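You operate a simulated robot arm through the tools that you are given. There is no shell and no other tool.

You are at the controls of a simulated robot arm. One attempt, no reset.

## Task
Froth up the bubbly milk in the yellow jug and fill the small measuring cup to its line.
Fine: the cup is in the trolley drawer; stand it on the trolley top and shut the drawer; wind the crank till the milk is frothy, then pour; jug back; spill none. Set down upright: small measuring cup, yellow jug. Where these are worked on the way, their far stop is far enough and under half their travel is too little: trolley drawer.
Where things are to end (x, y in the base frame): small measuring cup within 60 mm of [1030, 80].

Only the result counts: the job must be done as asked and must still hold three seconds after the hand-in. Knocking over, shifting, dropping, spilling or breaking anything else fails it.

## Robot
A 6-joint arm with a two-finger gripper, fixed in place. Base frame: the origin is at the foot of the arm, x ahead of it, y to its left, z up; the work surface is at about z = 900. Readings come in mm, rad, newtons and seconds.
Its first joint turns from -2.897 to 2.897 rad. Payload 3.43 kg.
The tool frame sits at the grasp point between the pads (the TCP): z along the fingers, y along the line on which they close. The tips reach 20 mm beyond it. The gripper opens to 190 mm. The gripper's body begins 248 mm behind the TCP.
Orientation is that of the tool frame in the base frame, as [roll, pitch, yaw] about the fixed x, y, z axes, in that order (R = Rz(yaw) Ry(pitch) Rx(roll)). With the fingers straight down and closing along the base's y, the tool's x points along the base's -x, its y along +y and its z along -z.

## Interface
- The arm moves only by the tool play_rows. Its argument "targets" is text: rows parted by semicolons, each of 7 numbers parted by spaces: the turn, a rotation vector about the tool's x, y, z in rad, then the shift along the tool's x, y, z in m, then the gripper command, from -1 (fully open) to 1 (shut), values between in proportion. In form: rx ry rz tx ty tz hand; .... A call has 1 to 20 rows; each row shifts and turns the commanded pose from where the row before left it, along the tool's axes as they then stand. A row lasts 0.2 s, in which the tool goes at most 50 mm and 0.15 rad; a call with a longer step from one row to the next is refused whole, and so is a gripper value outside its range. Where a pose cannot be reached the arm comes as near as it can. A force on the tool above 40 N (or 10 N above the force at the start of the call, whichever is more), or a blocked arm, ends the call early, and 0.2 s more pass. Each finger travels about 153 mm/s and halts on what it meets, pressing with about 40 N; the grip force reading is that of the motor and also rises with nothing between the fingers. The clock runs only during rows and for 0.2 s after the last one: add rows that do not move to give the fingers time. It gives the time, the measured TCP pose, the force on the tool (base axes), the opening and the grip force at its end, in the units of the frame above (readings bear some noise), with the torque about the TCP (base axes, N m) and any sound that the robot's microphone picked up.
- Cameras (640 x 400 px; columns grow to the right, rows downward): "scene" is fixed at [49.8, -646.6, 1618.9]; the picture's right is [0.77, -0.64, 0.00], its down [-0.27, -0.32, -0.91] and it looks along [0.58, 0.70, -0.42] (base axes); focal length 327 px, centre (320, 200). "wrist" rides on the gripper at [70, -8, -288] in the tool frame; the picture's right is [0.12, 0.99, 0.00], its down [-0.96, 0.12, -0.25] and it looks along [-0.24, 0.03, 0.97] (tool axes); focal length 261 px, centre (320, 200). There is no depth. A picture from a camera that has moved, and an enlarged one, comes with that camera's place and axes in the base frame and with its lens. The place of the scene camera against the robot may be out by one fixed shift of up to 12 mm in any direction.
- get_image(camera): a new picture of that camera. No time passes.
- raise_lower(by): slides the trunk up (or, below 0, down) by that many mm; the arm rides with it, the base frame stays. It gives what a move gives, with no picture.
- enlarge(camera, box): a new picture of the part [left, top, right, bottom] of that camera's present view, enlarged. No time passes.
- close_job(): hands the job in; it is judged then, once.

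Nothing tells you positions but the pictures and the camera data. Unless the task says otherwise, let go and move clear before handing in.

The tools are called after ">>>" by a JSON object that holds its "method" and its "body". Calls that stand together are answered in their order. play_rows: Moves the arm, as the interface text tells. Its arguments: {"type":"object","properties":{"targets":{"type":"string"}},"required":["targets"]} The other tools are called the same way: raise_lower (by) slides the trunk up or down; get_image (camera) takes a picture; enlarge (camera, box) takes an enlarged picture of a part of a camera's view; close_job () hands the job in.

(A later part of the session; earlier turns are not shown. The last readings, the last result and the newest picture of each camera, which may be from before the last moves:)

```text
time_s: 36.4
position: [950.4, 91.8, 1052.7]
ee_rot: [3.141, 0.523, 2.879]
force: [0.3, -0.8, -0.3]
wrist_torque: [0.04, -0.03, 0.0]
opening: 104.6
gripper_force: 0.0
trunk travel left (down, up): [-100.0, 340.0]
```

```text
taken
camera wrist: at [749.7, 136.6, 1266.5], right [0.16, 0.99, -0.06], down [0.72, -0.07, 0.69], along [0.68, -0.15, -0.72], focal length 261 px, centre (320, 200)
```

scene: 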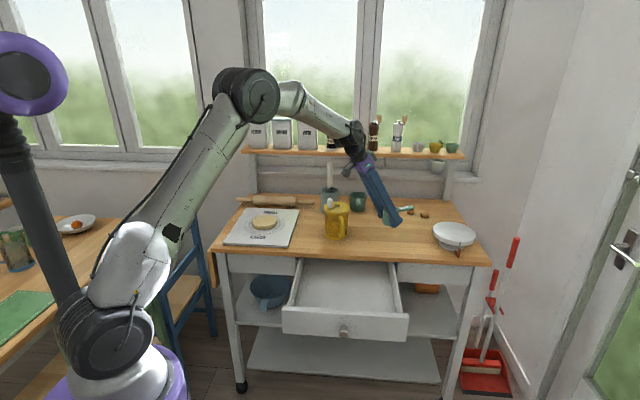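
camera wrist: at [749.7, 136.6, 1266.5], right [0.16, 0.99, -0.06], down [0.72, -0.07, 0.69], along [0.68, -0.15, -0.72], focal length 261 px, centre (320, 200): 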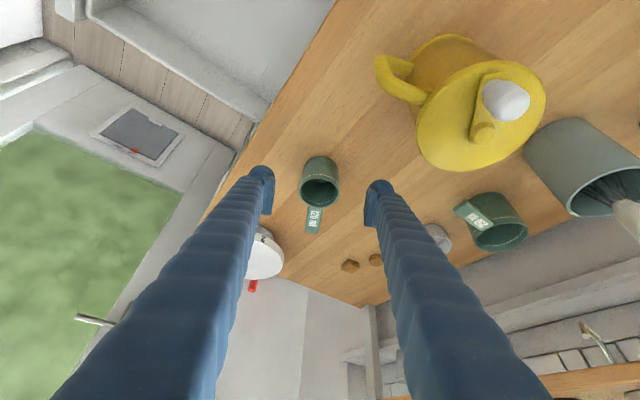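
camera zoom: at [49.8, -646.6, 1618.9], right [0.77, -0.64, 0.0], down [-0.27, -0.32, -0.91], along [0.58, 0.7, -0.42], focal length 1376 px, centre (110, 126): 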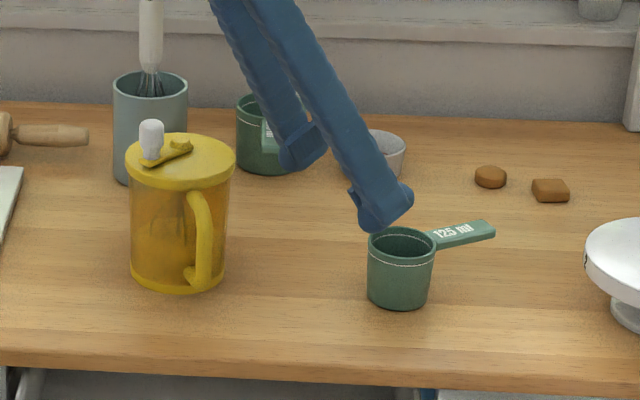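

The cup stands upright on the trolley top near (1020, 75). Before closing the drawer I'll take a good look at the jug from here.

>>> {"method": "enlarge", "body": {"camera": "wrist", "box": [350, 20, 570, 190]}}

>>> {"method": "enlarge", "body": {"camera": "wrist", "box": [280, 140, 360, 240]}}

>>> {"method": "enlarge", "body": {"camera": "scene", "box": [315, 190, 365, 245]}}

```text
2.35 times, centred on (460, 105) of wrist
camera zoom: at [749.7, 136.6, 1266.5], right [0.16, 0.99, -0.06], down [0.72, -0.07, 0.69], along [0.68, -0.15, -0.72], focal length 613 px, centre (-9, 424)
```

zoom: 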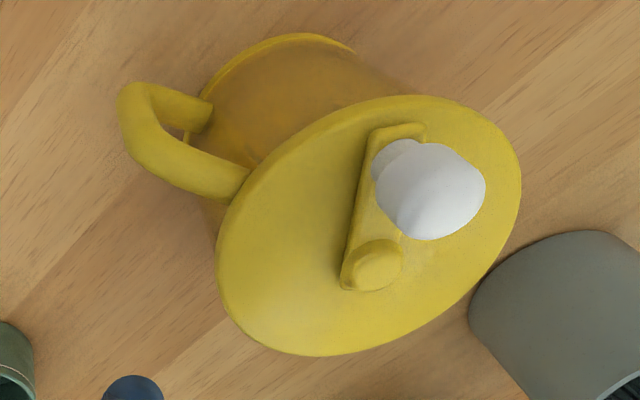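

```text
4.00 times, centred on (320, 190) of wrist
camera zoom: at [749.7, 136.6, 1266.5], right [0.16, 0.99, -0.06], down [0.72, -0.07, 0.69], along [0.68, -0.15, -0.72], focal length 1043 px, centre (320, 240)
```

zoom: 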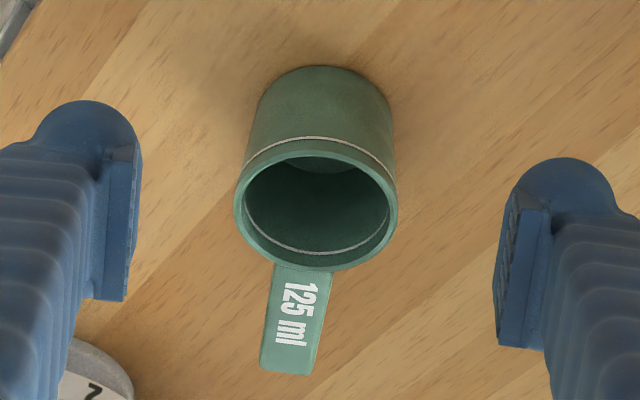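

```text
7.27 times, centred on (340, 218) of scene
camera zoom: at [49.8, -646.6, 1618.9], right [0.77, -0.64, 0.0], down [-0.27, -0.32, -0.91], along [0.58, 0.7, -0.42], focal length 2376 px, centre (174, 73)
```

zoom: 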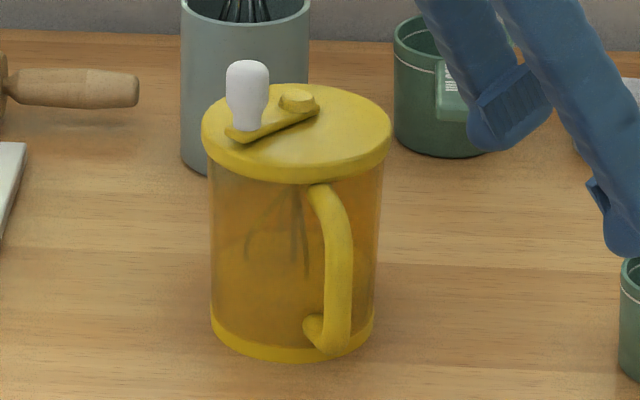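

I see no separate spout yet; I'll check that later. Now I'll back out over the table and go to the front of the drawer to shut it.

>>> {"method": "play_rows", "body": {"targets": "0 0 0 -0.0175 0 -0.0303 0.5; 0 0 0 -0.0175 0 -0.0303 0.5; 0 0 0 0.0329 -0.0254 -0.019 0.5; 0 0 0 0.0329 -0.0254 -0.019 0.5; 0 0 0 0.0329 -0.0254 -0.019 0.5; 0 0 0 0.0329 -0.0254 -0.019 0.5; 0 0 0 0.0329 -0.0254 -0.019 0.5; 0 0 0 0.0329 -0.0254 -0.019 0.5; 0 0 0 0.0329 -0.0254 -0.019 0.5; 0 0 0 0.0329 -0.0254 -0.019 0.5; 0 0 0 0.0329 -0.0254 -0.019 0.5; 0 0 -0.1496 0 0 0 0; 0 0 -0.1496 0 0 0 0; 0 0 -0.1496 0 0 0 0; 0 0 -0.1496 0 0 0 0; 0 0 -0.1496 0 0 0 0; 0 0 -0.1496 0 0 0 0; 0 0 -0.1496 0 0 0 0; 0 0 0 0 0 0 0"}}

>>> {"method": "get_image", "body": {"camera": "wrist"}}

>>> {"method": "get_image", "body": {"camera": "scene"}}

```text
time_s: 40.4
position: [563.3, -38.4, 1124.0]
ee_rot: [-2.678, 0.253, -2.295]
force: [0.5, 0.5, 0.0]
wrist_torque: [0.0, 0.02, 0.06]
opening: 95.0
gripper_force: 0.1
trunk travel left (down, up): [-100.0, 340.0]
```

```text
taken
camera wrist: at [383.5, -58.5, 1358.7], right [-0.67, 0.58, -0.46], down [0.43, 0.81, 0.4], along [0.61, 0.07, -0.79], focal length 261 px, centre (320, 200)
```

wrist: 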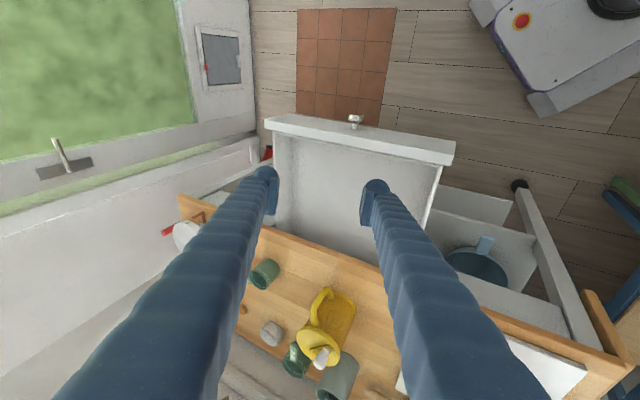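

```text
taken
```

scene: 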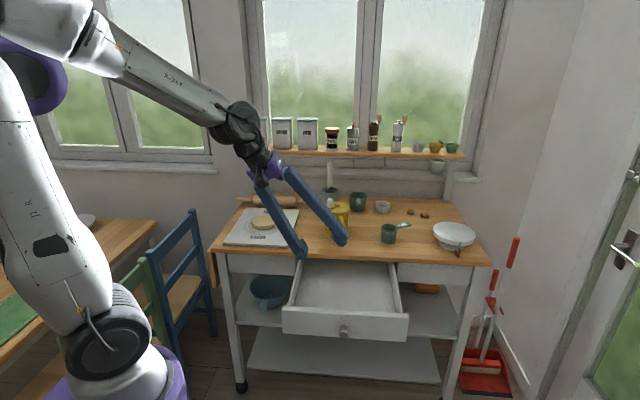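

The cup and drawer are clear. I'll correct the orientation back to facing the drawer with a 45° tilt, then drop down in front of the knob.

>>> {"method": "play_rows", "body": {"targets": "-0.0846 -0.1020 0.0349 0 0 0 0; -0.0846 -0.1020 0.0349 0 0 0 0; -0.0846 -0.1020 0.0349 0 0 0 0; -0.0846 -0.1020 0.0349 0 0 0 0; -0.0846 -0.1020 0.0349 0 0 0 0; 0 0 0 0.0238 -0.0248 -0.0238 0; 0 0 0 0.0238 -0.0248 -0.0238 0; 0 0 0 0.0238 -0.0248 -0.0238 0; 0 0 0 0.02875 0 0.02875 0; 0 0 0 0.02875 0 0.02875 0; 0 0 0 0.02875 0 0.02875 0; 0 0 0 0.02875 0 0.02875 0; 0 0 0 0.02875 0 0.02875 0; 0 0 0 0 0 0 0"}}

>>> {"method": "get_image", "body": {"camera": "wrist"}}

>>> {"method": "get_image", "body": {"camera": "scene"}}

```text
time_s: 43.4
position: [544.6, -163.9, 919.1]
ee_rot: [3.14, 0.787, -2.357]
force: [0.8, -1.4, 0.0]
wrist_torque: [0.12, 0.01, 0.05]
opening: 95.2
gripper_force: 0.1
trunk travel left (down, up): [-100.0, 340.0]
```

```text
taken
camera wrist: at [370.9, -349.7, 1073.4], right [-0.76, 0.64, -0.08], down [0.28, 0.44, 0.86], along [0.59, 0.63, -0.51], focal length 261 px, centre (320, 200)
```

wrist: 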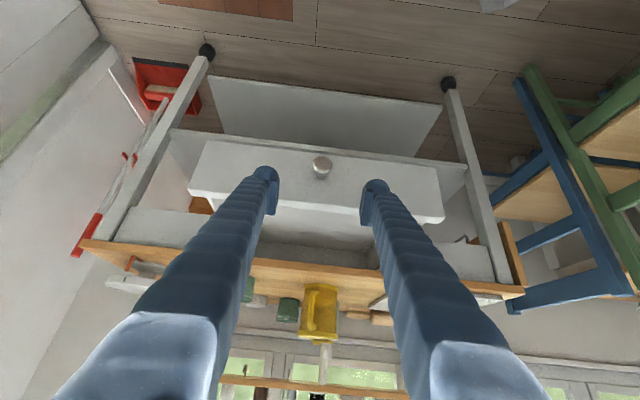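

```text
taken
```

scene: 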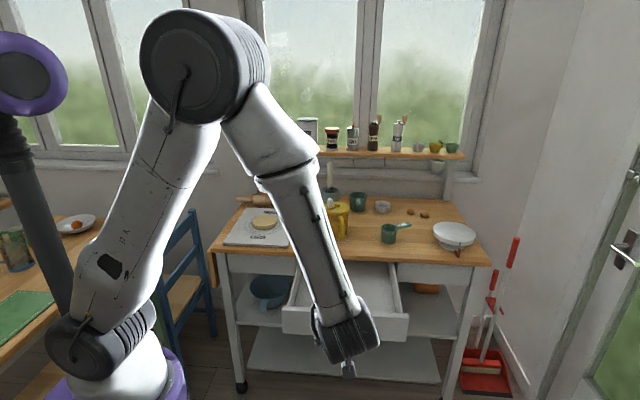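

>>> {"method": "play_rows", "body": {"targets": "0 0 0 0.0099 0 0.02 0; 0 0 0 0.0099 0 0.02 0; 0 0 0 0.0099 0 0.02 0; 0 0 0 0 0 0 0"}}

>>> {"method": "enlarge", "body": {"camera": "wrist", "box": [250, 130, 390, 230]}}

```text
time_s: 44.4
position: [559.7, -149.3, 854.8]
ee_rot: [3.141, 0.785, -2.356]
force: [0.1, 0.7, 0.0]
wrist_torque: [0.03, 0.04, 0.04]
opening: 95.1
gripper_force: 0.1
trunk travel left (down, up): [-100.0, 340.0]
```

```text
4.00 times, centred on (320, 180) of wrist
camera zoom: at [386.0, -334.4, 1009.3], right [-0.76, 0.64, -0.08], down [0.28, 0.44, 0.85], along [0.59, 0.63, -0.51], focal length 1043 px, centre (320, 280)
```

zoom: 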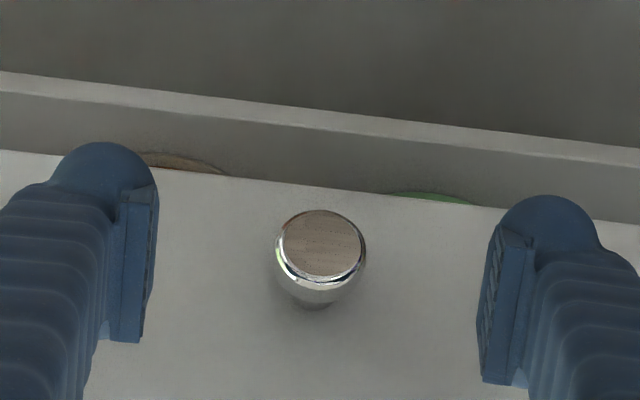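

>>> {"method": "play_rows", "body": {"targets": "0 0 0 0.0007 0.0005 0.019 0; 0 0 0 0.0007 0.0005 0.019 0; 0 0 0 0.0007 0.0005 0.019 0; 0 0 0 0 0 0 0.4; 0 0 0 0 0 0 1; 0 0 0 0 0 0 1; 0 0 0 0 0 0 1"}}

>>> {"method": "get_image", "body": {"camera": "wrist"}}

```text
time_s: 46.0
position: [586.0, -120.4, 814.5]
ee_rot: [3.134, 0.784, -2.359]
force: [-3.8, 4.8, 0.6]
wrist_torque: [0.15, -0.14, 0.09]
opening: 29.7
gripper_force: 45.0
trunk travel left (down, up): [-100.0, 340.0]
```

```text
taken
camera wrist: at [414.4, -306.0, 968.4], right [-0.76, 0.64, -0.08], down [0.28, 0.44, 0.85], along [0.58, 0.63, -0.51], focal length 261 px, centre (320, 200)
```

wrist: 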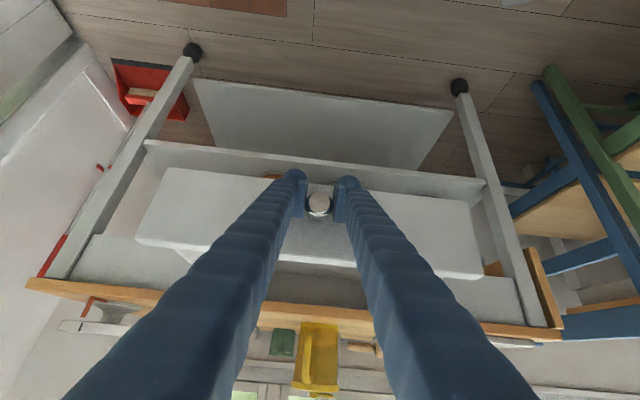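

The knob is gripped again. I'll push the drawer in.

>>> {"method": "play_rows", "body": {"targets": "0 0 0 -0.007 0 0.007 1; 0 0 0 -0.01415 0 0.01415 1; 0 0 0 -0.01415 -0.0001 0.01415 1; 0 0 0 -0.01415 -0.0001 0.01415 1; 0 0 0 -0.01415 -0.0001 0.01415 1; 0 0 0 -0.01415 -0.0001 0.01415 1; 0 0 0 -0.01415 -0.0001 0.01415 1; 0 0 0 -0.01415 -0.0001 0.01415 1; 0 0 0 -0.01415 -0.0001 0.01415 1; 0 0 0 -0.01415 -0.0001 0.01415 1; 0 0 0 -0.01415 -0.0001 0.01415 1; 0 0 0 -0.01415 -0.0001 0.01415 1; 0 0 0 -0.01415 -0.0001 0.01415 1; 0 0 0 0 0 0 1"}}

```text
time_s: 49.0
position: [764.5, 57.2, 813.5]
ee_rot: [3.14, 0.785, -2.358]
force: [5.1, -3.2, 0.4]
wrist_torque: [-0.21, 0.16, -0.19]
opening: 29.6
gripper_force: 45.0
trunk travel left (down, up): [-100.0, 340.0]
```

>>> {"method": "play_rows", "body": {"targets": "0 0 0 -0.00707 0 0.00707 1; 0 0 0 -0.00707 -0.0002 0.00707 1; 0 0 0 -0.00707 -0.0002 0.00707 1; 0 0 0 -0.00354 0 0.00354 1; 0 0 0 -0.00212 0 0.00212 1; 0 0 0 -0.00212 0 0.00212 1; 0 0 0 0 0 0 1"}}

>>> {"method": "get_image", "body": {"camera": "scene"}}

```text
time_s: 50.6
position: [790.5, 83.7, 812.6]
ee_rot: [3.139, 0.783, -2.359]
force: [-10.6, -13.5, -4.2]
wrist_torque: [-0.14, 0.17, -0.08]
opening: 28.8
gripper_force: 44.9
trunk travel left (down, up): [-100.0, 340.0]
```

```text
taken
```

scene: 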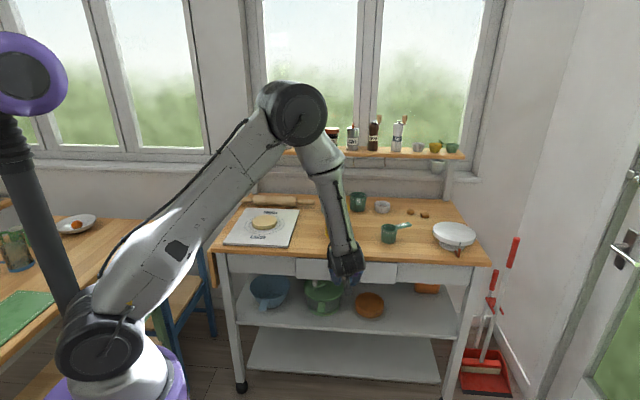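

The drawer is against its closed stop. I'll open the fingers, back straight out and rise to look over the trolley.

>>> {"method": "play_rows", "body": {"targets": "0 0 0 0 0 0 0.5; 0 0 0 0 0 0 0.1; 0 0 0 0 0 0 0; 0 0 0 0 0 0 0; 0 0 0 0 0 -0.02 0; 0 0 0 0 0 -0.04 0; 0 0 0 0 0 -0.04 0; 0 0 0 -0.03 0 -0.03 0; 0 0 0 -0.03 0 -0.03 0; 0 0 0 -0.03 0 -0.03 0; 0 0 0 -0.03 0 -0.03 0; 0 0 0 0 0 0 0"}}

>>> {"method": "get_image", "body": {"camera": "scene"}}

>>> {"method": "get_image", "body": {"camera": "wrist"}}

```text
time_s: 53.2
position: [744.8, 36.1, 1054.3]
ee_rot: [3.14, 0.785, -2.355]
force: [0.2, -0.1, -0.4]
wrist_torque: [-0.03, -0.03, -0.03]
opening: 94.8
gripper_force: 0.1
trunk travel left (down, up): [-100.0, 340.0]
```

```text
taken
```

scene: 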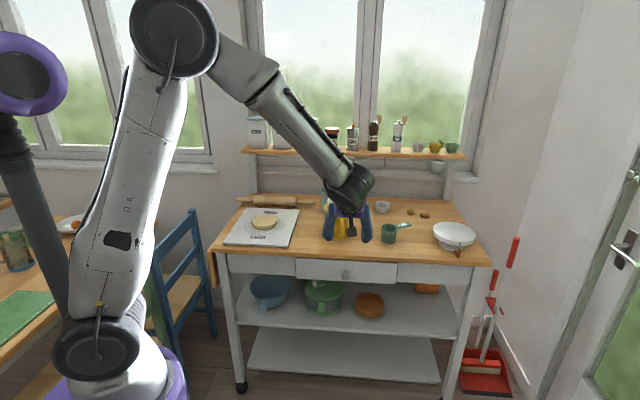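

```text
taken
camera wrist: at [571.3, -148.7, 1208.5], right [-0.76, 0.64, -0.08], down [0.28, 0.44, 0.85], along [0.59, 0.63, -0.51], focal length 261 px, centre (320, 200)
```

wrist: 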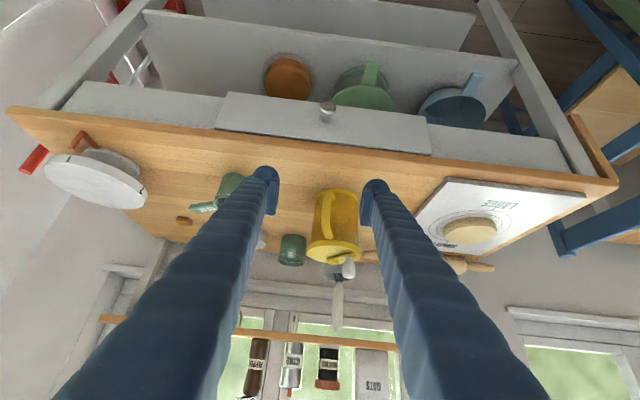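

The drawer is shut. Next I'll raise the trunk and look straight down on the jug's lid and crank.

>>> {"method": "raise_lower", "body": {"by": 250}}

>>> {"method": "play_rows", "body": {"targets": "0 0.131 0 0 0 0 -0.2; 0 0.131 0 0 0 0 -0.2; 0 0.131 0 0 0 0 -0.2; 0 0.131 0 0 0 0 -0.2; 0 0.131 0 0 0 0 -0.2; 0 0.130 0 0 0 0 -0.2; 0 0 0 -0.0373 0.0107 0.0108 -0.2; 0 0 0 -0.0373 0.0107 0.0108 -0.2; 0 0 0 -0.0373 0.0107 0.0108 -0.2; 0 0 0 -0.0373 0.0107 0.0108 -0.2; 0 0 0 -0.0373 0.0107 0.0108 -0.2; 0 0 0 0 0 0 -0.2"}}

>>> {"method": "get_image", "body": {"camera": "wrist"}}

>>> {"method": "get_image", "body": {"camera": "scene"}}

```text
time_s: 55.8
position: [745.1, 37.3, 1303.7]
ee_rot: [3.141, 0.786, -2.357]
force: [-0.4, -0.4, -0.7]
wrist_torque: [-0.01, 0.02, 0.03]
opening: 94.9
gripper_force: 0.1
trunk travel left (down, up): [-350.0, 90.0]
```

```text
time_s: 58.4
position: [840.4, 205.6, 1247.8]
ee_rot: [-3.142, -0.001, -2.355]
force: [0.2, 0.4, 0.7]
wrist_torque: [-0.04, -0.04, 0.03]
opening: 114.1
gripper_force: 0.0
trunk travel left (down, up): [-350.0, 90.0]
```

```text
taken
camera wrist: at [794.6, 149.5, 1535.5], right [-0.79, 0.62, 0.0], down [0.6, 0.76, 0.25], along [0.15, 0.19, -0.97], focal length 261 px, centre (320, 200)
```

wrist: 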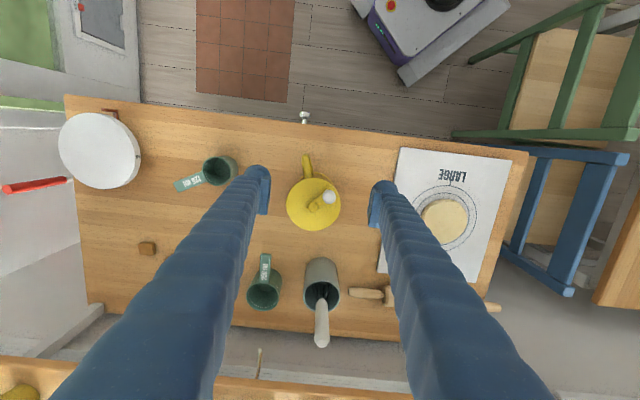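

```text
taken
```

scene: 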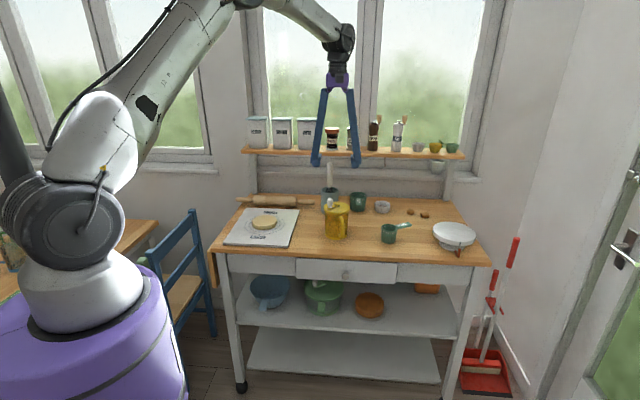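

>>> {"method": "enlarge", "body": {"camera": "wrist", "box": [270, 150, 360, 240]}}

>>> {"method": "enlarge", "body": {"camera": "wrist", "box": [170, 130, 290, 210]}}

```text
4.44 times, centred on (315, 195) of wrist
camera zoom: at [794.6, 149.5, 1535.5], right [-0.79, 0.62, 0.0], down [0.6, 0.76, 0.25], along [0.15, 0.19, -0.97], focal length 1158 px, centre (342, 222)
```

zoom: 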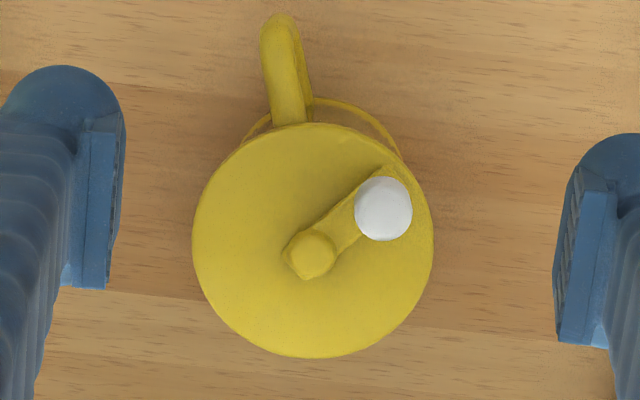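

```text
5.00 times, centred on (230, 170) of wrist
camera zoom: at [794.6, 149.5, 1535.5], right [-0.79, 0.62, 0.0], down [0.6, 0.76, 0.25], along [0.15, 0.19, -0.97], focal length 1303 px, centre (770, 350)
```

zoom: 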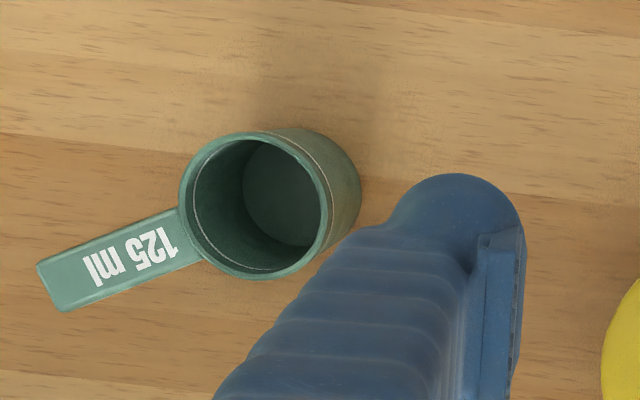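

The lid has no visible spout; the handle points toward the trolley front (about −118° in base), the crank hub is near (888, 248) and the white knob near (849, 247), about 24 mm thick on a 40 mm arm. I'll go down above the knob and refine.

>>> {"method": "play_rows", "body": {"targets": "0 0 0 -0.0118 0.0077 0.0393 0; 0 0 0 -0.0118 0.0077 0.0393 0; 0 0 0 -0.0118 0.0077 0.0393 0; 0 0 0 0 0 0 0"}}

>>> {"method": "get_image", "body": {"camera": "wrist"}}

>>> {"method": "enlarge", "body": {"camera": "scene", "box": [300, 150, 370, 245]}}

```text
time_s: 59.4
position: [846.9, 249.9, 1133.1]
ee_rot: [3.141, 0.0, -2.356]
force: [-0.1, -0.1, -0.5]
wrist_torque: [-0.05, 0.0, -0.01]
opening: 95.0
gripper_force: 0.1
trunk travel left (down, up): [-350.0, 90.0]
```

```text
taken
camera wrist: at [802.5, 193.1, 1421.0], right [-0.79, 0.62, 0.0], down [0.6, 0.76, 0.25], along [0.15, 0.19, -0.97], focal length 261 px, centre (320, 200)
```

wrist: 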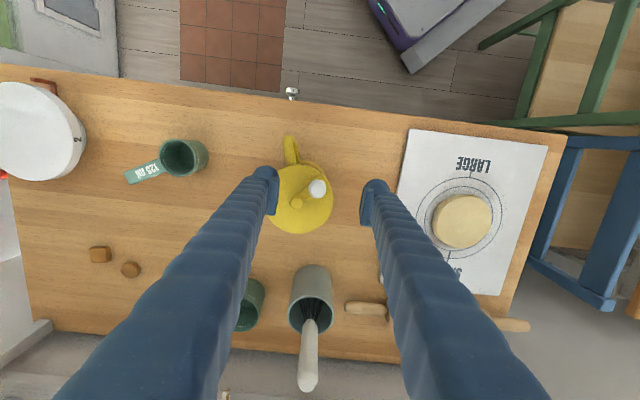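

```text
4.21 times, centred on (335, 198) of scene
camera zoom: at [49.8, -646.6, 1618.9], right [0.77, -0.64, 0.0], down [-0.27, -0.32, -0.91], along [0.58, 0.7, -0.42], focal length 1376 px, centre (257, 210)
```

zoom: 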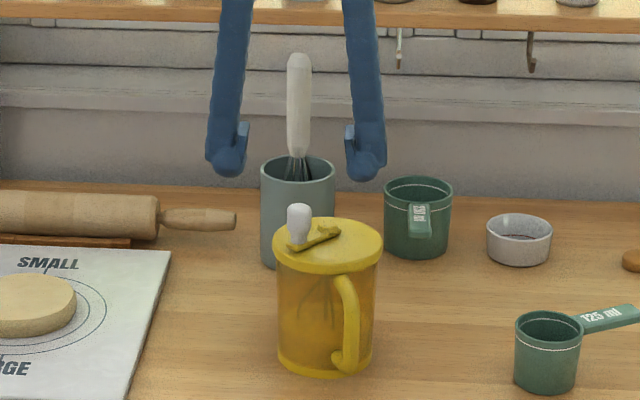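

>>> {"method": "enlarge", "body": {"camera": "wrist", "box": [250, 130, 390, 250]}}

```text
3.33 times, centred on (320, 190) of wrist
camera zoom: at [802.5, 193.1, 1421.0], right [-0.79, 0.62, 0.0], down [0.6, 0.76, 0.25], along [0.15, 0.19, -0.97], focal length 869 px, centre (320, 233)
```

zoom: 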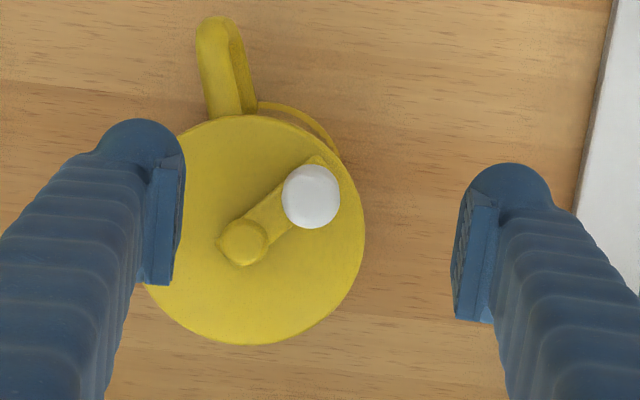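

The knob is just below the tool. I'll narrow the fingers and lower them so the tips straddle the knob above the hub height.

>>> {"method": "play_rows", "body": {"targets": "0 0 0 -0.0005 -0.0036 0.0 0.474; 0 0 0 0 0 0.02 0.474; 0 0 0 0 0 0.02 0.474; 0 0 0 0 0 0.015 0.474; 0 0 0 0 0 0.01 0.474; 0 0 0 0 0 0 0.474"}}

>>> {"method": "enlarge", "body": {"camera": "scene", "box": [305, 165, 365, 245]}}

>>> {"method": "enlarge", "body": {"camera": "wrist", "box": [250, 130, 390, 250]}}

```text
time_s: 60.8
position: [849.9, 246.7, 1068.0]
ee_rot: [-3.141, 0.001, -2.355]
force: [-0.5, 0.0, 0.2]
wrist_torque: [0.0, -0.02, -0.02]
opening: 50.0
gripper_force: 0.0
trunk travel left (down, up): [-350.0, 90.0]
```

```text
5.00 times, centred on (335, 205) of scene
camera zoom: at [49.8, -646.6, 1618.9], right [0.77, -0.64, 0.0], down [-0.27, -0.32, -0.91], along [0.58, 0.7, -0.42], focal length 1634 px, centre (245, 175)
```

zoom: 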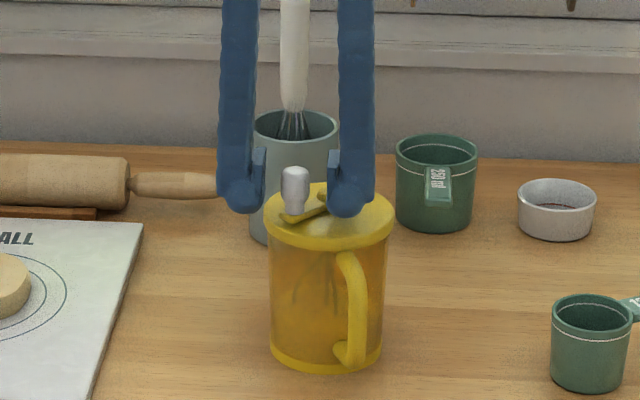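

```text
3.33 times, centred on (320, 190) of wrist
camera zoom: at [805.9, 190.2, 1355.5], right [-0.79, 0.62, 0.0], down [0.6, 0.76, 0.25], along [0.15, 0.19, -0.97], focal length 869 px, centre (320, 233)
```

zoom: 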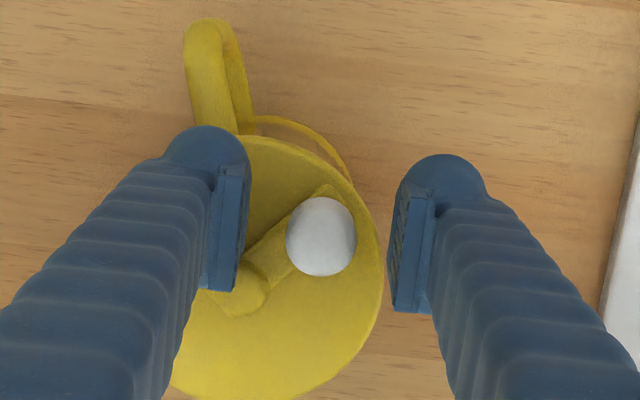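

The knob sits centred between the pads. I'll close gently in small steps to feel its width and how the grip force builds.

>>> {"method": "play_rows", "body": {"targets": "0 0 0 0 0 0 0.6; 0 0 0 0 0 0 0.7; 0 0 0 0 0 0 0.735; 0 0 0 0 0 0 0.735"}}

>>> {"method": "play_rows", "body": {"targets": "0 0 0 0 0 0 0.75; 0 0 0 0 0 0 0.75"}}

>>> {"method": "play_rows", "body": {"targets": "0 0 0 0 0 0 0.76; 0 0 0 0 0 0 0.76"}}

```text
time_s: 61.8
position: [851.1, 245.6, 1067.9]
ee_rot: [3.141, -0.001, -2.355]
force: [-0.5, -0.2, 0.1]
wrist_torque: [0.03, -0.01, 0.0]
opening: 25.3
gripper_force: 0.0
trunk travel left (down, up): [-350.0, 90.0]
```

```text
time_s: 62.4
position: [850.5, 246.4, 1067.5]
ee_rot: [-3.141, 0.001, -2.356]
force: [-0.3, -1.1, -1.0]
wrist_torque: [0.0, -0.02, 0.02]
opening: 23.9
gripper_force: 0.1
trunk travel left (down, up): [-350.0, 90.0]
```

```text
time_s: 63.0
position: [849.3, 245.8, 1067.9]
ee_rot: [3.141, -0.002, -2.356]
force: [-0.5, 0.5, 0.1]
wrist_torque: [-0.01, 0.02, 0.0]
opening: 23.0
gripper_force: 0.6
trunk travel left (down, up): [-350.0, 90.0]
```

>>> {"method": "play_rows", "body": {"targets": "0 0 0 0 0 0 0.77; 0 0 0 0 0 0 0.77"}}

>>> {"method": "play_rows", "body": {"targets": "0 0 0 0 0 0 0.78; 0 0 0 0 0 0 0.78"}}

>>> {"method": "enlarge", "body": {"camera": "wrist", "box": [250, 130, 390, 250]}}

```text
time_s: 63.6
position: [850.2, 247.2, 1066.7]
ee_rot: [-3.142, -0.001, -2.357]
force: [-0.4, 0.1, -1.1]
wrist_torque: [0.01, -0.01, 0.01]
opening: 23.0
gripper_force: 0.3
trunk travel left (down, up): [-350.0, 90.0]
```

```text
time_s: 64.2
position: [850.6, 246.8, 1066.9]
ee_rot: [-3.141, -0.003, -2.356]
force: [-2.2, 1.3, -0.1]
wrist_torque: [0.0, 0.0, 0.05]
opening: 21.2
gripper_force: 0.6
trunk travel left (down, up): [-350.0, 90.0]
```

```text
3.33 times, centred on (320, 190) of wrist
camera zoom: at [806.0, 190.2, 1355.5], right [-0.79, 0.62, 0.0], down [0.6, 0.76, 0.25], along [0.15, 0.19, -0.97], focal length 869 px, centre (320, 233)
```

zoom: 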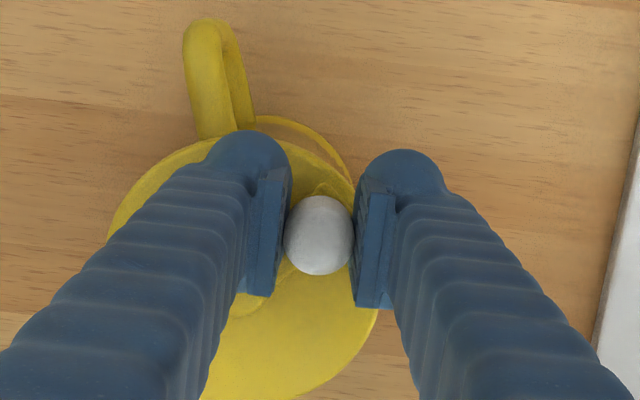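

>>> {"method": "play_rows", "body": {"targets": "0 0 0 0 0 0 0.795; 0 0 0 0 0 0 0.795; 0 0 0 0 0 0 0.795"}}

>>> {"method": "play_rows", "body": {"targets": "0 0 0 0 0 0 0.81; 0 0 0 0 0 0 0.81; 0 0 0 0 0 0 0.81"}}

```text
time_s: 65.0
position: [849.8, 247.1, 1067.9]
ee_rot: [-3.141, -0.002, -2.358]
force: [-1.9, 0.0, -1.0]
wrist_torque: [-0.02, 0.0, 0.0]
opening: 20.5
gripper_force: 1.4
trunk travel left (down, up): [-350.0, 90.0]
```

```text
time_s: 65.8
position: [849.6, 246.0, 1067.1]
ee_rot: [-3.141, 0.001, -2.355]
force: [-0.6, 0.8, -0.3]
wrist_torque: [-0.01, 0.03, 0.04]
opening: 20.0
gripper_force: 40.2
trunk travel left (down, up): [-350.0, 90.0]
```

The force reading jumps right at about 20 mm, so a command of ~0.795 holds the knob only lightly. I'll ease to that and try a small clockwise arc while watching the forces.

>>> {"method": "play_rows", "body": {"targets": "0 0 0 0 0 0 0.795; 0 0 0 0 0 0 0.795; 0 0 0 -0.0051 0.0048 0 0.795; 0 0 0 -0.0058 0.0038 0 0.795; 0 0 0 0 0 0 0.795"}}

>>> {"method": "enlarge", "body": {"camera": "wrist", "box": [250, 130, 390, 250]}}

```text
time_s: 67.0
position: [852.1, 258.8, 1067.3]
ee_rot: [3.141, -0.001, -2.356]
force: [0.8, -1.2, 1.1]
wrist_torque: [-0.04, 0.01, -0.03]
opening: 20.8
gripper_force: 1.3
trunk travel left (down, up): [-350.0, 90.0]
```

```text
3.33 times, centred on (320, 190) of wrist
camera zoom: at [808.2, 203.4, 1354.8], right [-0.79, 0.62, 0.0], down [0.6, 0.76, 0.25], along [0.15, 0.19, -0.97], focal length 869 px, centre (320, 233)
```

zoom: 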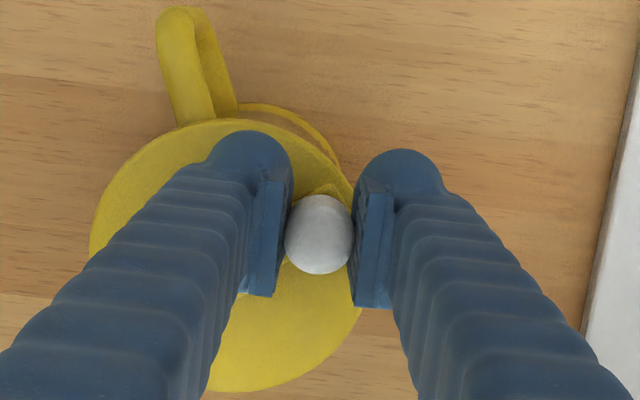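

>>> {"method": "enlarge", "body": {"camera": "scene", "box": [305, 165, 365, 245]}}

>>> {"method": "get_image", "body": {"camera": "wrist"}}

```text
5.00 times, centred on (335, 205) of scene
camera zoom: at [49.8, -646.6, 1618.9], right [0.77, -0.64, 0.0], down [-0.27, -0.32, -0.91], along [0.58, 0.7, -0.42], focal length 1634 px, centre (245, 175)
```

zoom: 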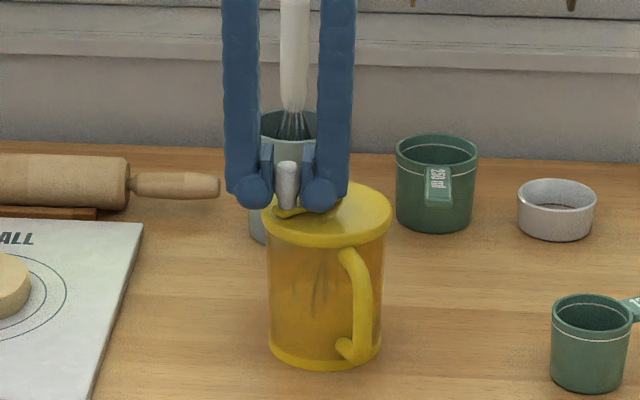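

```text
taken
camera wrist: at [808.2, 203.4, 1354.8], right [-0.79, 0.62, 0.0], down [0.6, 0.76, 0.25], along [0.15, 0.19, -0.97], focal length 261 px, centre (320, 200)
```

wrist: 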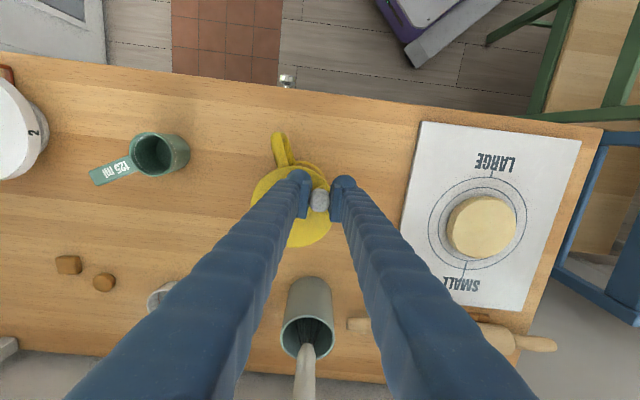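

The knob follows with only ~2–4 mm of jug shift. I'll go on for another 60° at constant orientation to see whether the light grip carries the knob around.

>>> {"method": "play_rows", "body": {"targets": "0 0 0 -0.00976 0.00382 0 0.795; 0 0 0 -0.01039 0.00106 0 0.795; 0 0 0 -0.01032 -0.0017 0 0.795; 0 0 0 -0.00948 -0.00424 0 0.795; 0 0 0 0 0 0 0.795"}}

>>> {"method": "enlarge", "body": {"camera": "wrist", "box": [250, 130, 390, 250]}}

>>> {"method": "enlarge", "body": {"camera": "scene", "box": [305, 165, 365, 245]}}

```text
time_s: 68.2
position: [881.8, 286.5, 1067.0]
ee_rot: [-3.141, -0.002, -2.355]
force: [1.2, 0.6, 0.2]
wrist_torque: [0.01, 0.04, 0.02]
opening: 20.9
gripper_force: 12.1
trunk travel left (down, up): [-350.0, 90.0]
```

```text
3.33 times, centred on (320, 190) of wrist
camera zoom: at [837.2, 231.0, 1354.4], right [-0.79, 0.62, 0.0], down [0.6, 0.76, 0.25], along [0.15, 0.19, -0.97], focal length 869 px, centre (320, 233)
```

zoom: 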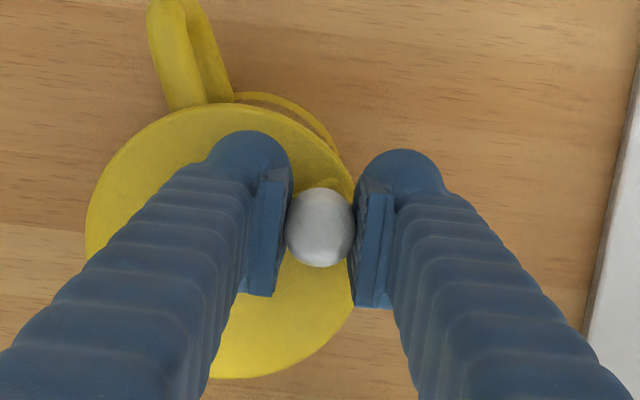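

```text
5.00 times, centred on (335, 205) of scene
camera zoom: at [49.8, -646.6, 1618.9], right [0.77, -0.64, 0.0], down [-0.27, -0.32, -0.91], along [0.58, 0.7, -0.42], focal length 1634 px, centre (245, 175)
```

zoom: 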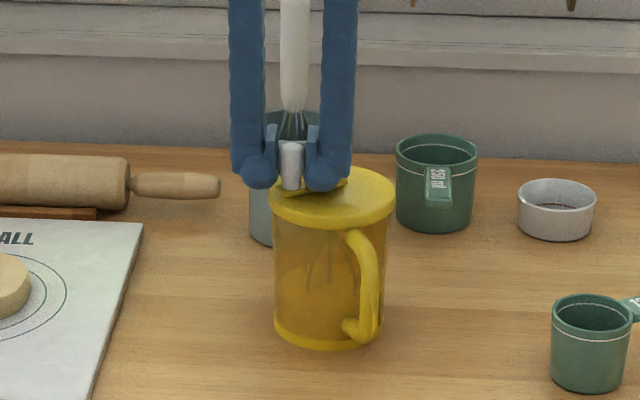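

The jug slid along about 39 mm instead of the crank turning, so the crank resists more than the jug's light footing. I'll test gripping the knob firmly and pressing down to pin the jug to the table before turning.

>>> {"method": "play_rows", "body": {"targets": "0 0 0 0 0 0 0.9; 0 0 0 0 0 0 0.9; 0 0 0 0 0 0.001 0.9; 0 0 0 0 0 0 0.9"}}

>>> {"method": "play_rows", "body": {"targets": "0 0 0 0 0 0.001 0.9; 0 0 0 0 0 0.001 0.9; 0 0 0 0 0 0 0.9"}}

```text
time_s: 69.2
position: [882.3, 286.7, 1066.8]
ee_rot: [3.141, -0.001, -2.357]
force: [-3.1, -0.8, 2.8]
wrist_torque: [-0.1, 0.18, -0.03]
opening: 20.3
gripper_force: 40.1
trunk travel left (down, up): [-350.0, 90.0]
```

```text
time_s: 70.0
position: [880.4, 286.6, 1065.7]
ee_rot: [-3.139, 0.002, -2.356]
force: [-4.1, -0.1, 22.8]
wrist_torque: [-0.26, 0.27, -0.03]
opening: 20.1
gripper_force: 39.5
trunk travel left (down, up): [-350.0, 90.0]
```

Pressing gives about 23 N of downforce. I'll try a short 17° arc with the tool turning along with the crank, and see whether the jug stays put.

>>> {"method": "play_rows", "body": {"targets": "0 0 0.15 -0.0054 0.0022 0 0.9; 0 0 0.15 -0.0054 0.0022 0 0.9; 0 0 0 0 0 0 0.9"}}

>>> {"method": "enlarge", "body": {"camera": "scene", "box": [305, 165, 365, 245]}}

>>> {"method": "get_image", "body": {"camera": "wrist"}}

```text
time_s: 70.8
position: [884.7, 297.3, 1065.1]
ee_rot: [-3.141, 0.004, -2.657]
force: [-7.3, 5.2, 25.9]
wrist_torque: [0.03, 0.14, 0.02]
opening: 19.9
gripper_force: 40.7
trunk travel left (down, up): [-350.0, 90.0]
```

```text
5.00 times, centred on (335, 205) of scene
camera zoom: at [49.8, -646.6, 1618.9], right [0.77, -0.64, 0.0], down [-0.27, -0.32, -0.91], along [0.58, 0.7, -0.42], focal length 1634 px, centre (245, 175)
```

zoom: 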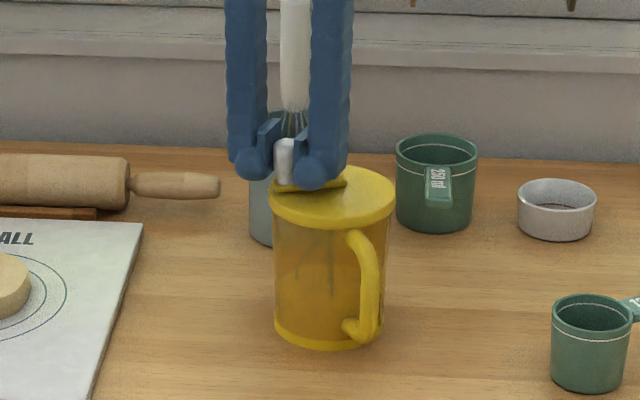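

```text
taken
camera wrist: at [825.8, 256.3, 1353.6], right [-0.57, 0.82, 0.0], down [0.8, 0.55, 0.25], along [0.2, 0.14, -0.97], focal length 261 px, centre (320, 200)
```

wrist: 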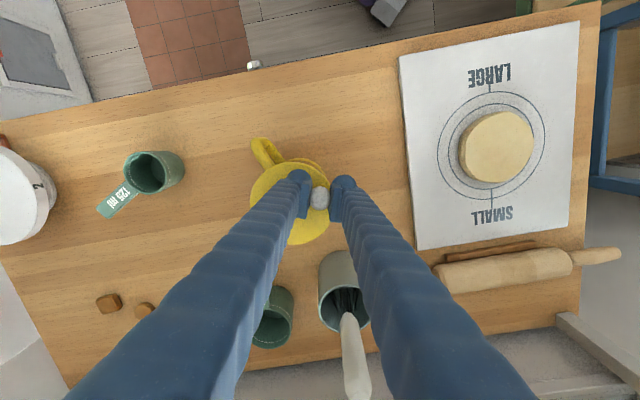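

The jug stayed put and the whisk inside turned, so pressing while turning works. I'll carry on clockwise with larger arcs.

>>> {"method": "play_rows", "body": {"targets": "0 0 0.15 -0.0055 0.0023 0 0.9; 0 0 0.15 -0.0055 0.0023 0 0.9; 0 0 0.15 -0.0055 0.0023 0 0.9; 0 0 0.15 -0.0055 0.0023 0 0.9; 0 0 0.15 -0.0055 0.0023 0 0.9; 0 0 0.15 -0.0055 0.0023 0 0.9; 0 0 0.15 -0.0055 0.0023 0 0.9; 0 0 0.15 -0.0055 0.0023 0 0.9; 0 0 0 0 0 0 0.9"}}

>>> {"method": "enlarge", "body": {"camera": "scene", "box": [305, 165, 365, 245]}}

>>> {"method": "enlarge", "body": {"camera": "wrist", "box": [250, 130, 390, 250]}}

```text
time_s: 72.8
position: [927.2, 311.9, 1065.5]
ee_rot: [3.14, 0.003, 2.427]
force: [2.0, 10.5, 24.7]
wrist_torque: [-0.07, -0.18, 0.0]
opening: 20.2
gripper_force: 40.0
trunk travel left (down, up): [-350.0, 90.0]
```

```text
5.00 times, centred on (335, 205) of scene
camera zoom: at [49.8, -646.6, 1618.9], right [0.77, -0.64, 0.0], down [-0.27, -0.32, -0.91], along [0.58, 0.7, -0.42], focal length 1634 px, centre (245, 175)
```

zoom: 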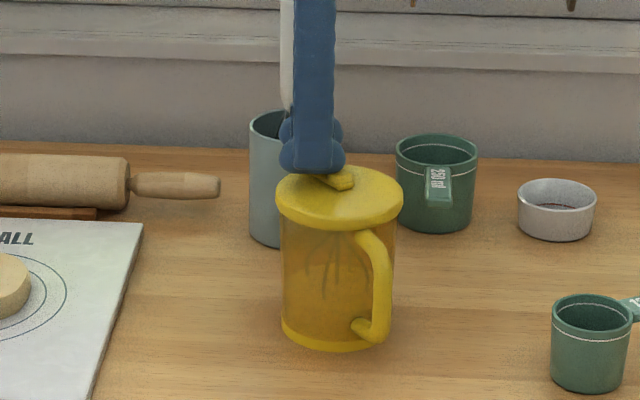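

```text
3.33 times, centred on (320, 190) of wrist
camera zoom: at [867.6, 352.2, 1352.8], right [0.56, 0.83, 0.0], down [0.8, -0.54, 0.25], along [0.21, -0.14, -0.97], focal length 869 px, centre (320, 233)
```

zoom: 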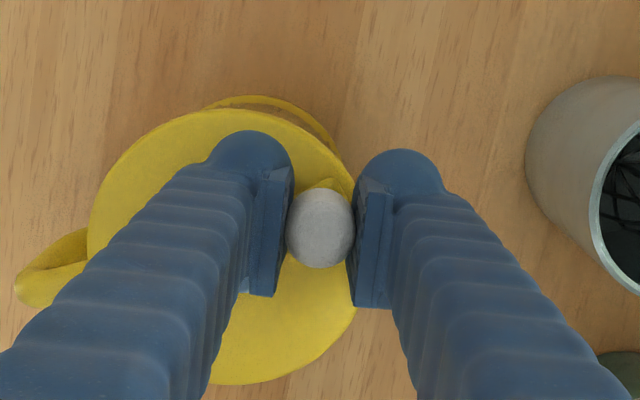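

>>> {"method": "play_rows", "body": {"targets": "0 0 0.15 -0.0051 0.0032 0 0.9; 0 0 0.15 -0.0056 0.00234 0 0.9; 0 0 0.15 -0.0056 0.00234 0 0.9; 0 0 0.15 -0.0056 0.00234 0 0.9; 0 0 0.15 -0.0056 0.00234 0 0.9; 0 0 0.15 -0.0056 0.00234 0 0.9; 0 0 0.15 -0.0056 0.00234 0 0.9; 0 0 0.15 -0.0056 0.00234 0 0.9; 0 0 0 0 0 0 0.9"}}

>>> {"method": "enlarge", "body": {"camera": "scene", "box": [305, 165, 365, 245]}}

>>> {"method": "get_image", "body": {"camera": "wrist"}}

```text
time_s: 74.8
position: [958.3, 279.8, 1064.3]
ee_rot: [3.14, -0.001, 1.227]
force: [5.5, 3.3, 17.3]
wrist_torque: [-0.05, -0.07, -0.03]
opening: 19.7
gripper_force: 40.7
trunk travel left (down, up): [-350.0, 90.0]
```

```text
5.00 times, centred on (335, 205) of scene
camera zoom: at [49.8, -646.6, 1618.9], right [0.77, -0.64, 0.0], down [-0.27, -0.32, -0.91], along [0.58, 0.7, -0.42], focal length 1634 px, centre (245, 175)
```

zoom: 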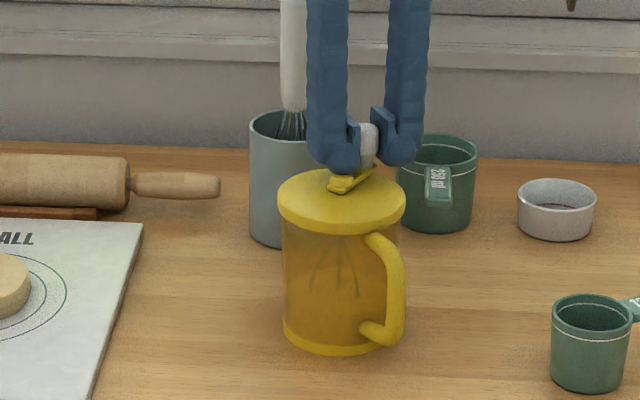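

```text
taken
camera wrist: at [973.8, 348.1, 1352.1], right [0.97, -0.22, 0.0], down [-0.22, -0.94, 0.25], along [-0.06, -0.24, -0.97], focal length 261 px, centre (320, 200)
```

wrist: 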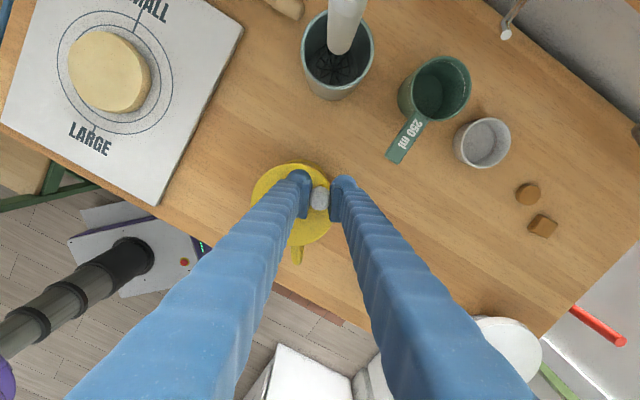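

>>> {"method": "play_rows", "body": {"targets": "0 0 0.15 -0.0056 0.00234 0.0003 0.9; 0 0 0.15 -0.0056 0.00234 0.0003 0.9; 0 0 0.15 -0.0056 0.00234 0 0.9; 0 0 0.15 -0.0056 0.00234 0 0.9; 0 0 0 0 0 0 0.9"}}

>>> {"method": "enlarge", "body": {"camera": "scene", "box": [305, 165, 365, 245]}}

```text
time_s: 76.0
position: [954.3, 254.8, 1063.7]
ee_rot: [-3.141, 0.0, 0.63]
force: [4.8, -1.8, 19.2]
wrist_torque: [-0.03, -0.03, -0.02]
opening: 20.0
gripper_force: 40.2
trunk travel left (down, up): [-350.0, 90.0]
```

```text
5.00 times, centred on (335, 205) of scene
camera zoom: at [49.8, -646.6, 1618.9], right [0.77, -0.64, 0.0], down [-0.27, -0.32, -0.91], along [0.58, 0.7, -0.42], focal length 1634 px, centre (245, 175)
```

zoom: 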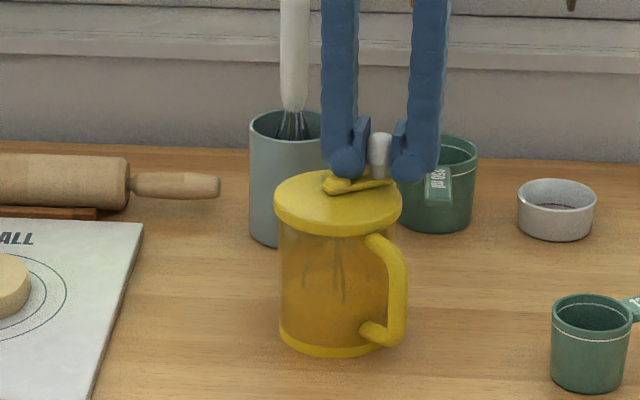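

>>> {"method": "play_rows", "body": {"targets": "0 0 0.15 -0.0056 0.00234 0.0002 0.9; 0 0 0.15 -0.0056 0.00234 0 0.9; 0 0 0.15 -0.0056 0.00234 0 0.9; 0 0 0.15 -0.0056 0.00234 0 0.9; 0 0 0 0 0 0 0.9"}}

>>> {"method": "enlarge", "body": {"camera": "scene", "box": [305, 165, 365, 245]}}

```text
time_s: 77.2
position: [943.8, 219.6, 1064.7]
ee_rot: [-3.099, -0.009, 0.33]
force: [-3.3, 6.5, 29.7]
wrist_torque: [0.75, 1.14, -0.19]
opening: 19.8
gripper_force: 40.0
out of reach, approached as far as the arm can: row 2, 3, 4
trunk travel left (down, up): [-350.0, 90.0]
```

```text
5.00 times, centred on (335, 205) of scene
camera zoom: at [49.8, -646.6, 1618.9], right [0.77, -0.64, 0.0], down [-0.27, -0.32, -0.91], along [0.58, 0.7, -0.42], focal length 1634 px, centre (245, 175)
```

zoom: 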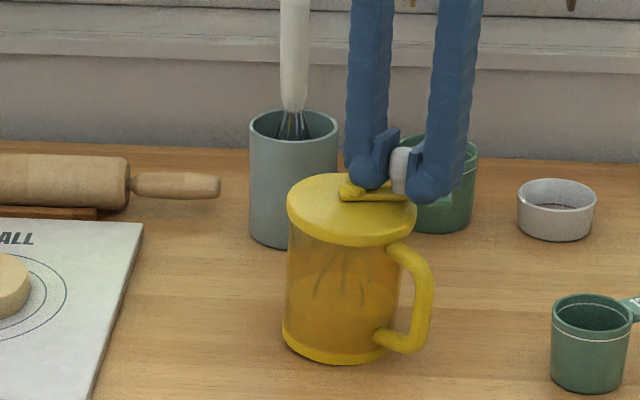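

The wrist hit its turning limit and the jug leaned slightly. I'll reverse the last rows to bring the grip level again before letting go of the knob.

>>> {"method": "play_rows", "body": {"targets": "0 0 -0.15 0.0052 -0.0032 0 0.9; 0 0 -0.15 0.0052 -0.0032 0 0.9; 0 0 -0.15 0.0052 -0.0032 0 0.9; 0 0 0 0 0 0 0.9"}}

>>> {"method": "enlarge", "body": {"camera": "scene", "box": [305, 165, 365, 245]}}

```text
time_s: 78.2
position: [953.7, 236.6, 1065.8]
ee_rot: [-3.108, -0.027, 0.783]
force: [-4.2, 11.0, 32.7]
wrist_torque: [0.76, 1.28, -0.37]
opening: 20.1
gripper_force: 39.8
trunk travel left (down, up): [-350.0, 90.0]
```

```text
5.00 times, centred on (335, 205) of scene
camera zoom: at [49.8, -646.6, 1618.9], right [0.77, -0.64, 0.0], down [-0.27, -0.32, -0.91], along [0.58, 0.7, -0.42], focal length 1634 px, centre (245, 175)
```

zoom: 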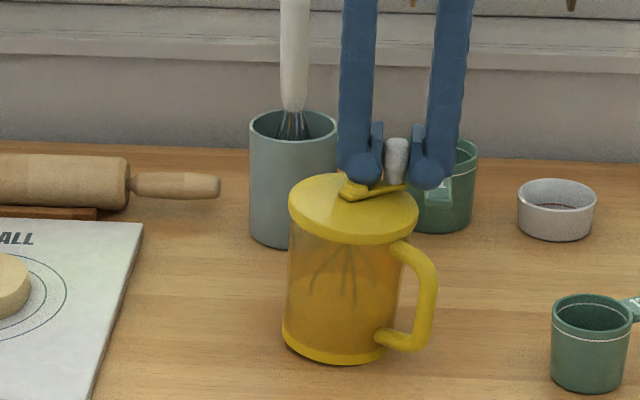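

>>> {"method": "play_rows", "body": {"targets": "-0.0112 -0.009 0 0 0 -0.0005 0.9; -0.0112 -0.009 0 0 0 -0.0005 0.9; -0.0112 -0.009 0 0 0 -0.0005 0.9; 0 0 0 0 0 0 0.9"}}

>>> {"method": "enlarge", "body": {"camera": "scene", "box": [305, 165, 365, 245]}}

```text
time_s: 79.2
position: [954.4, 235.5, 1064.0]
ee_rot: [3.141, 0.004, 0.78]
force: [-8.9, 5.7, 21.1]
wrist_torque: [0.42, 1.42, -0.2]
opening: 20.3
gripper_force: 40.6
trunk travel left (down, up): [-350.0, 90.0]
```

```text
5.00 times, centred on (335, 205) of scene
camera zoom: at [49.8, -646.6, 1618.9], right [0.77, -0.64, 0.0], down [-0.27, -0.32, -0.91], along [0.58, 0.7, -0.42], focal length 1634 px, centre (245, 175)
```

zoom: 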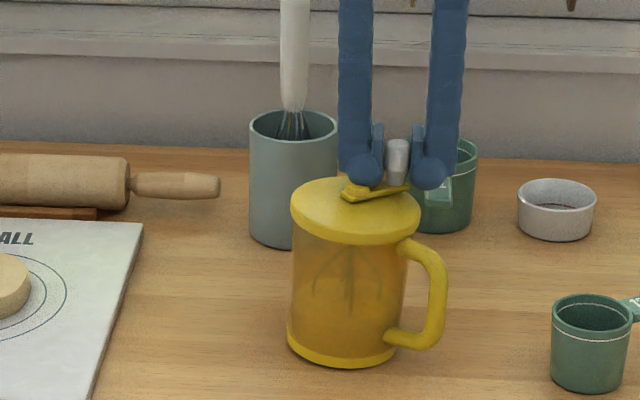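

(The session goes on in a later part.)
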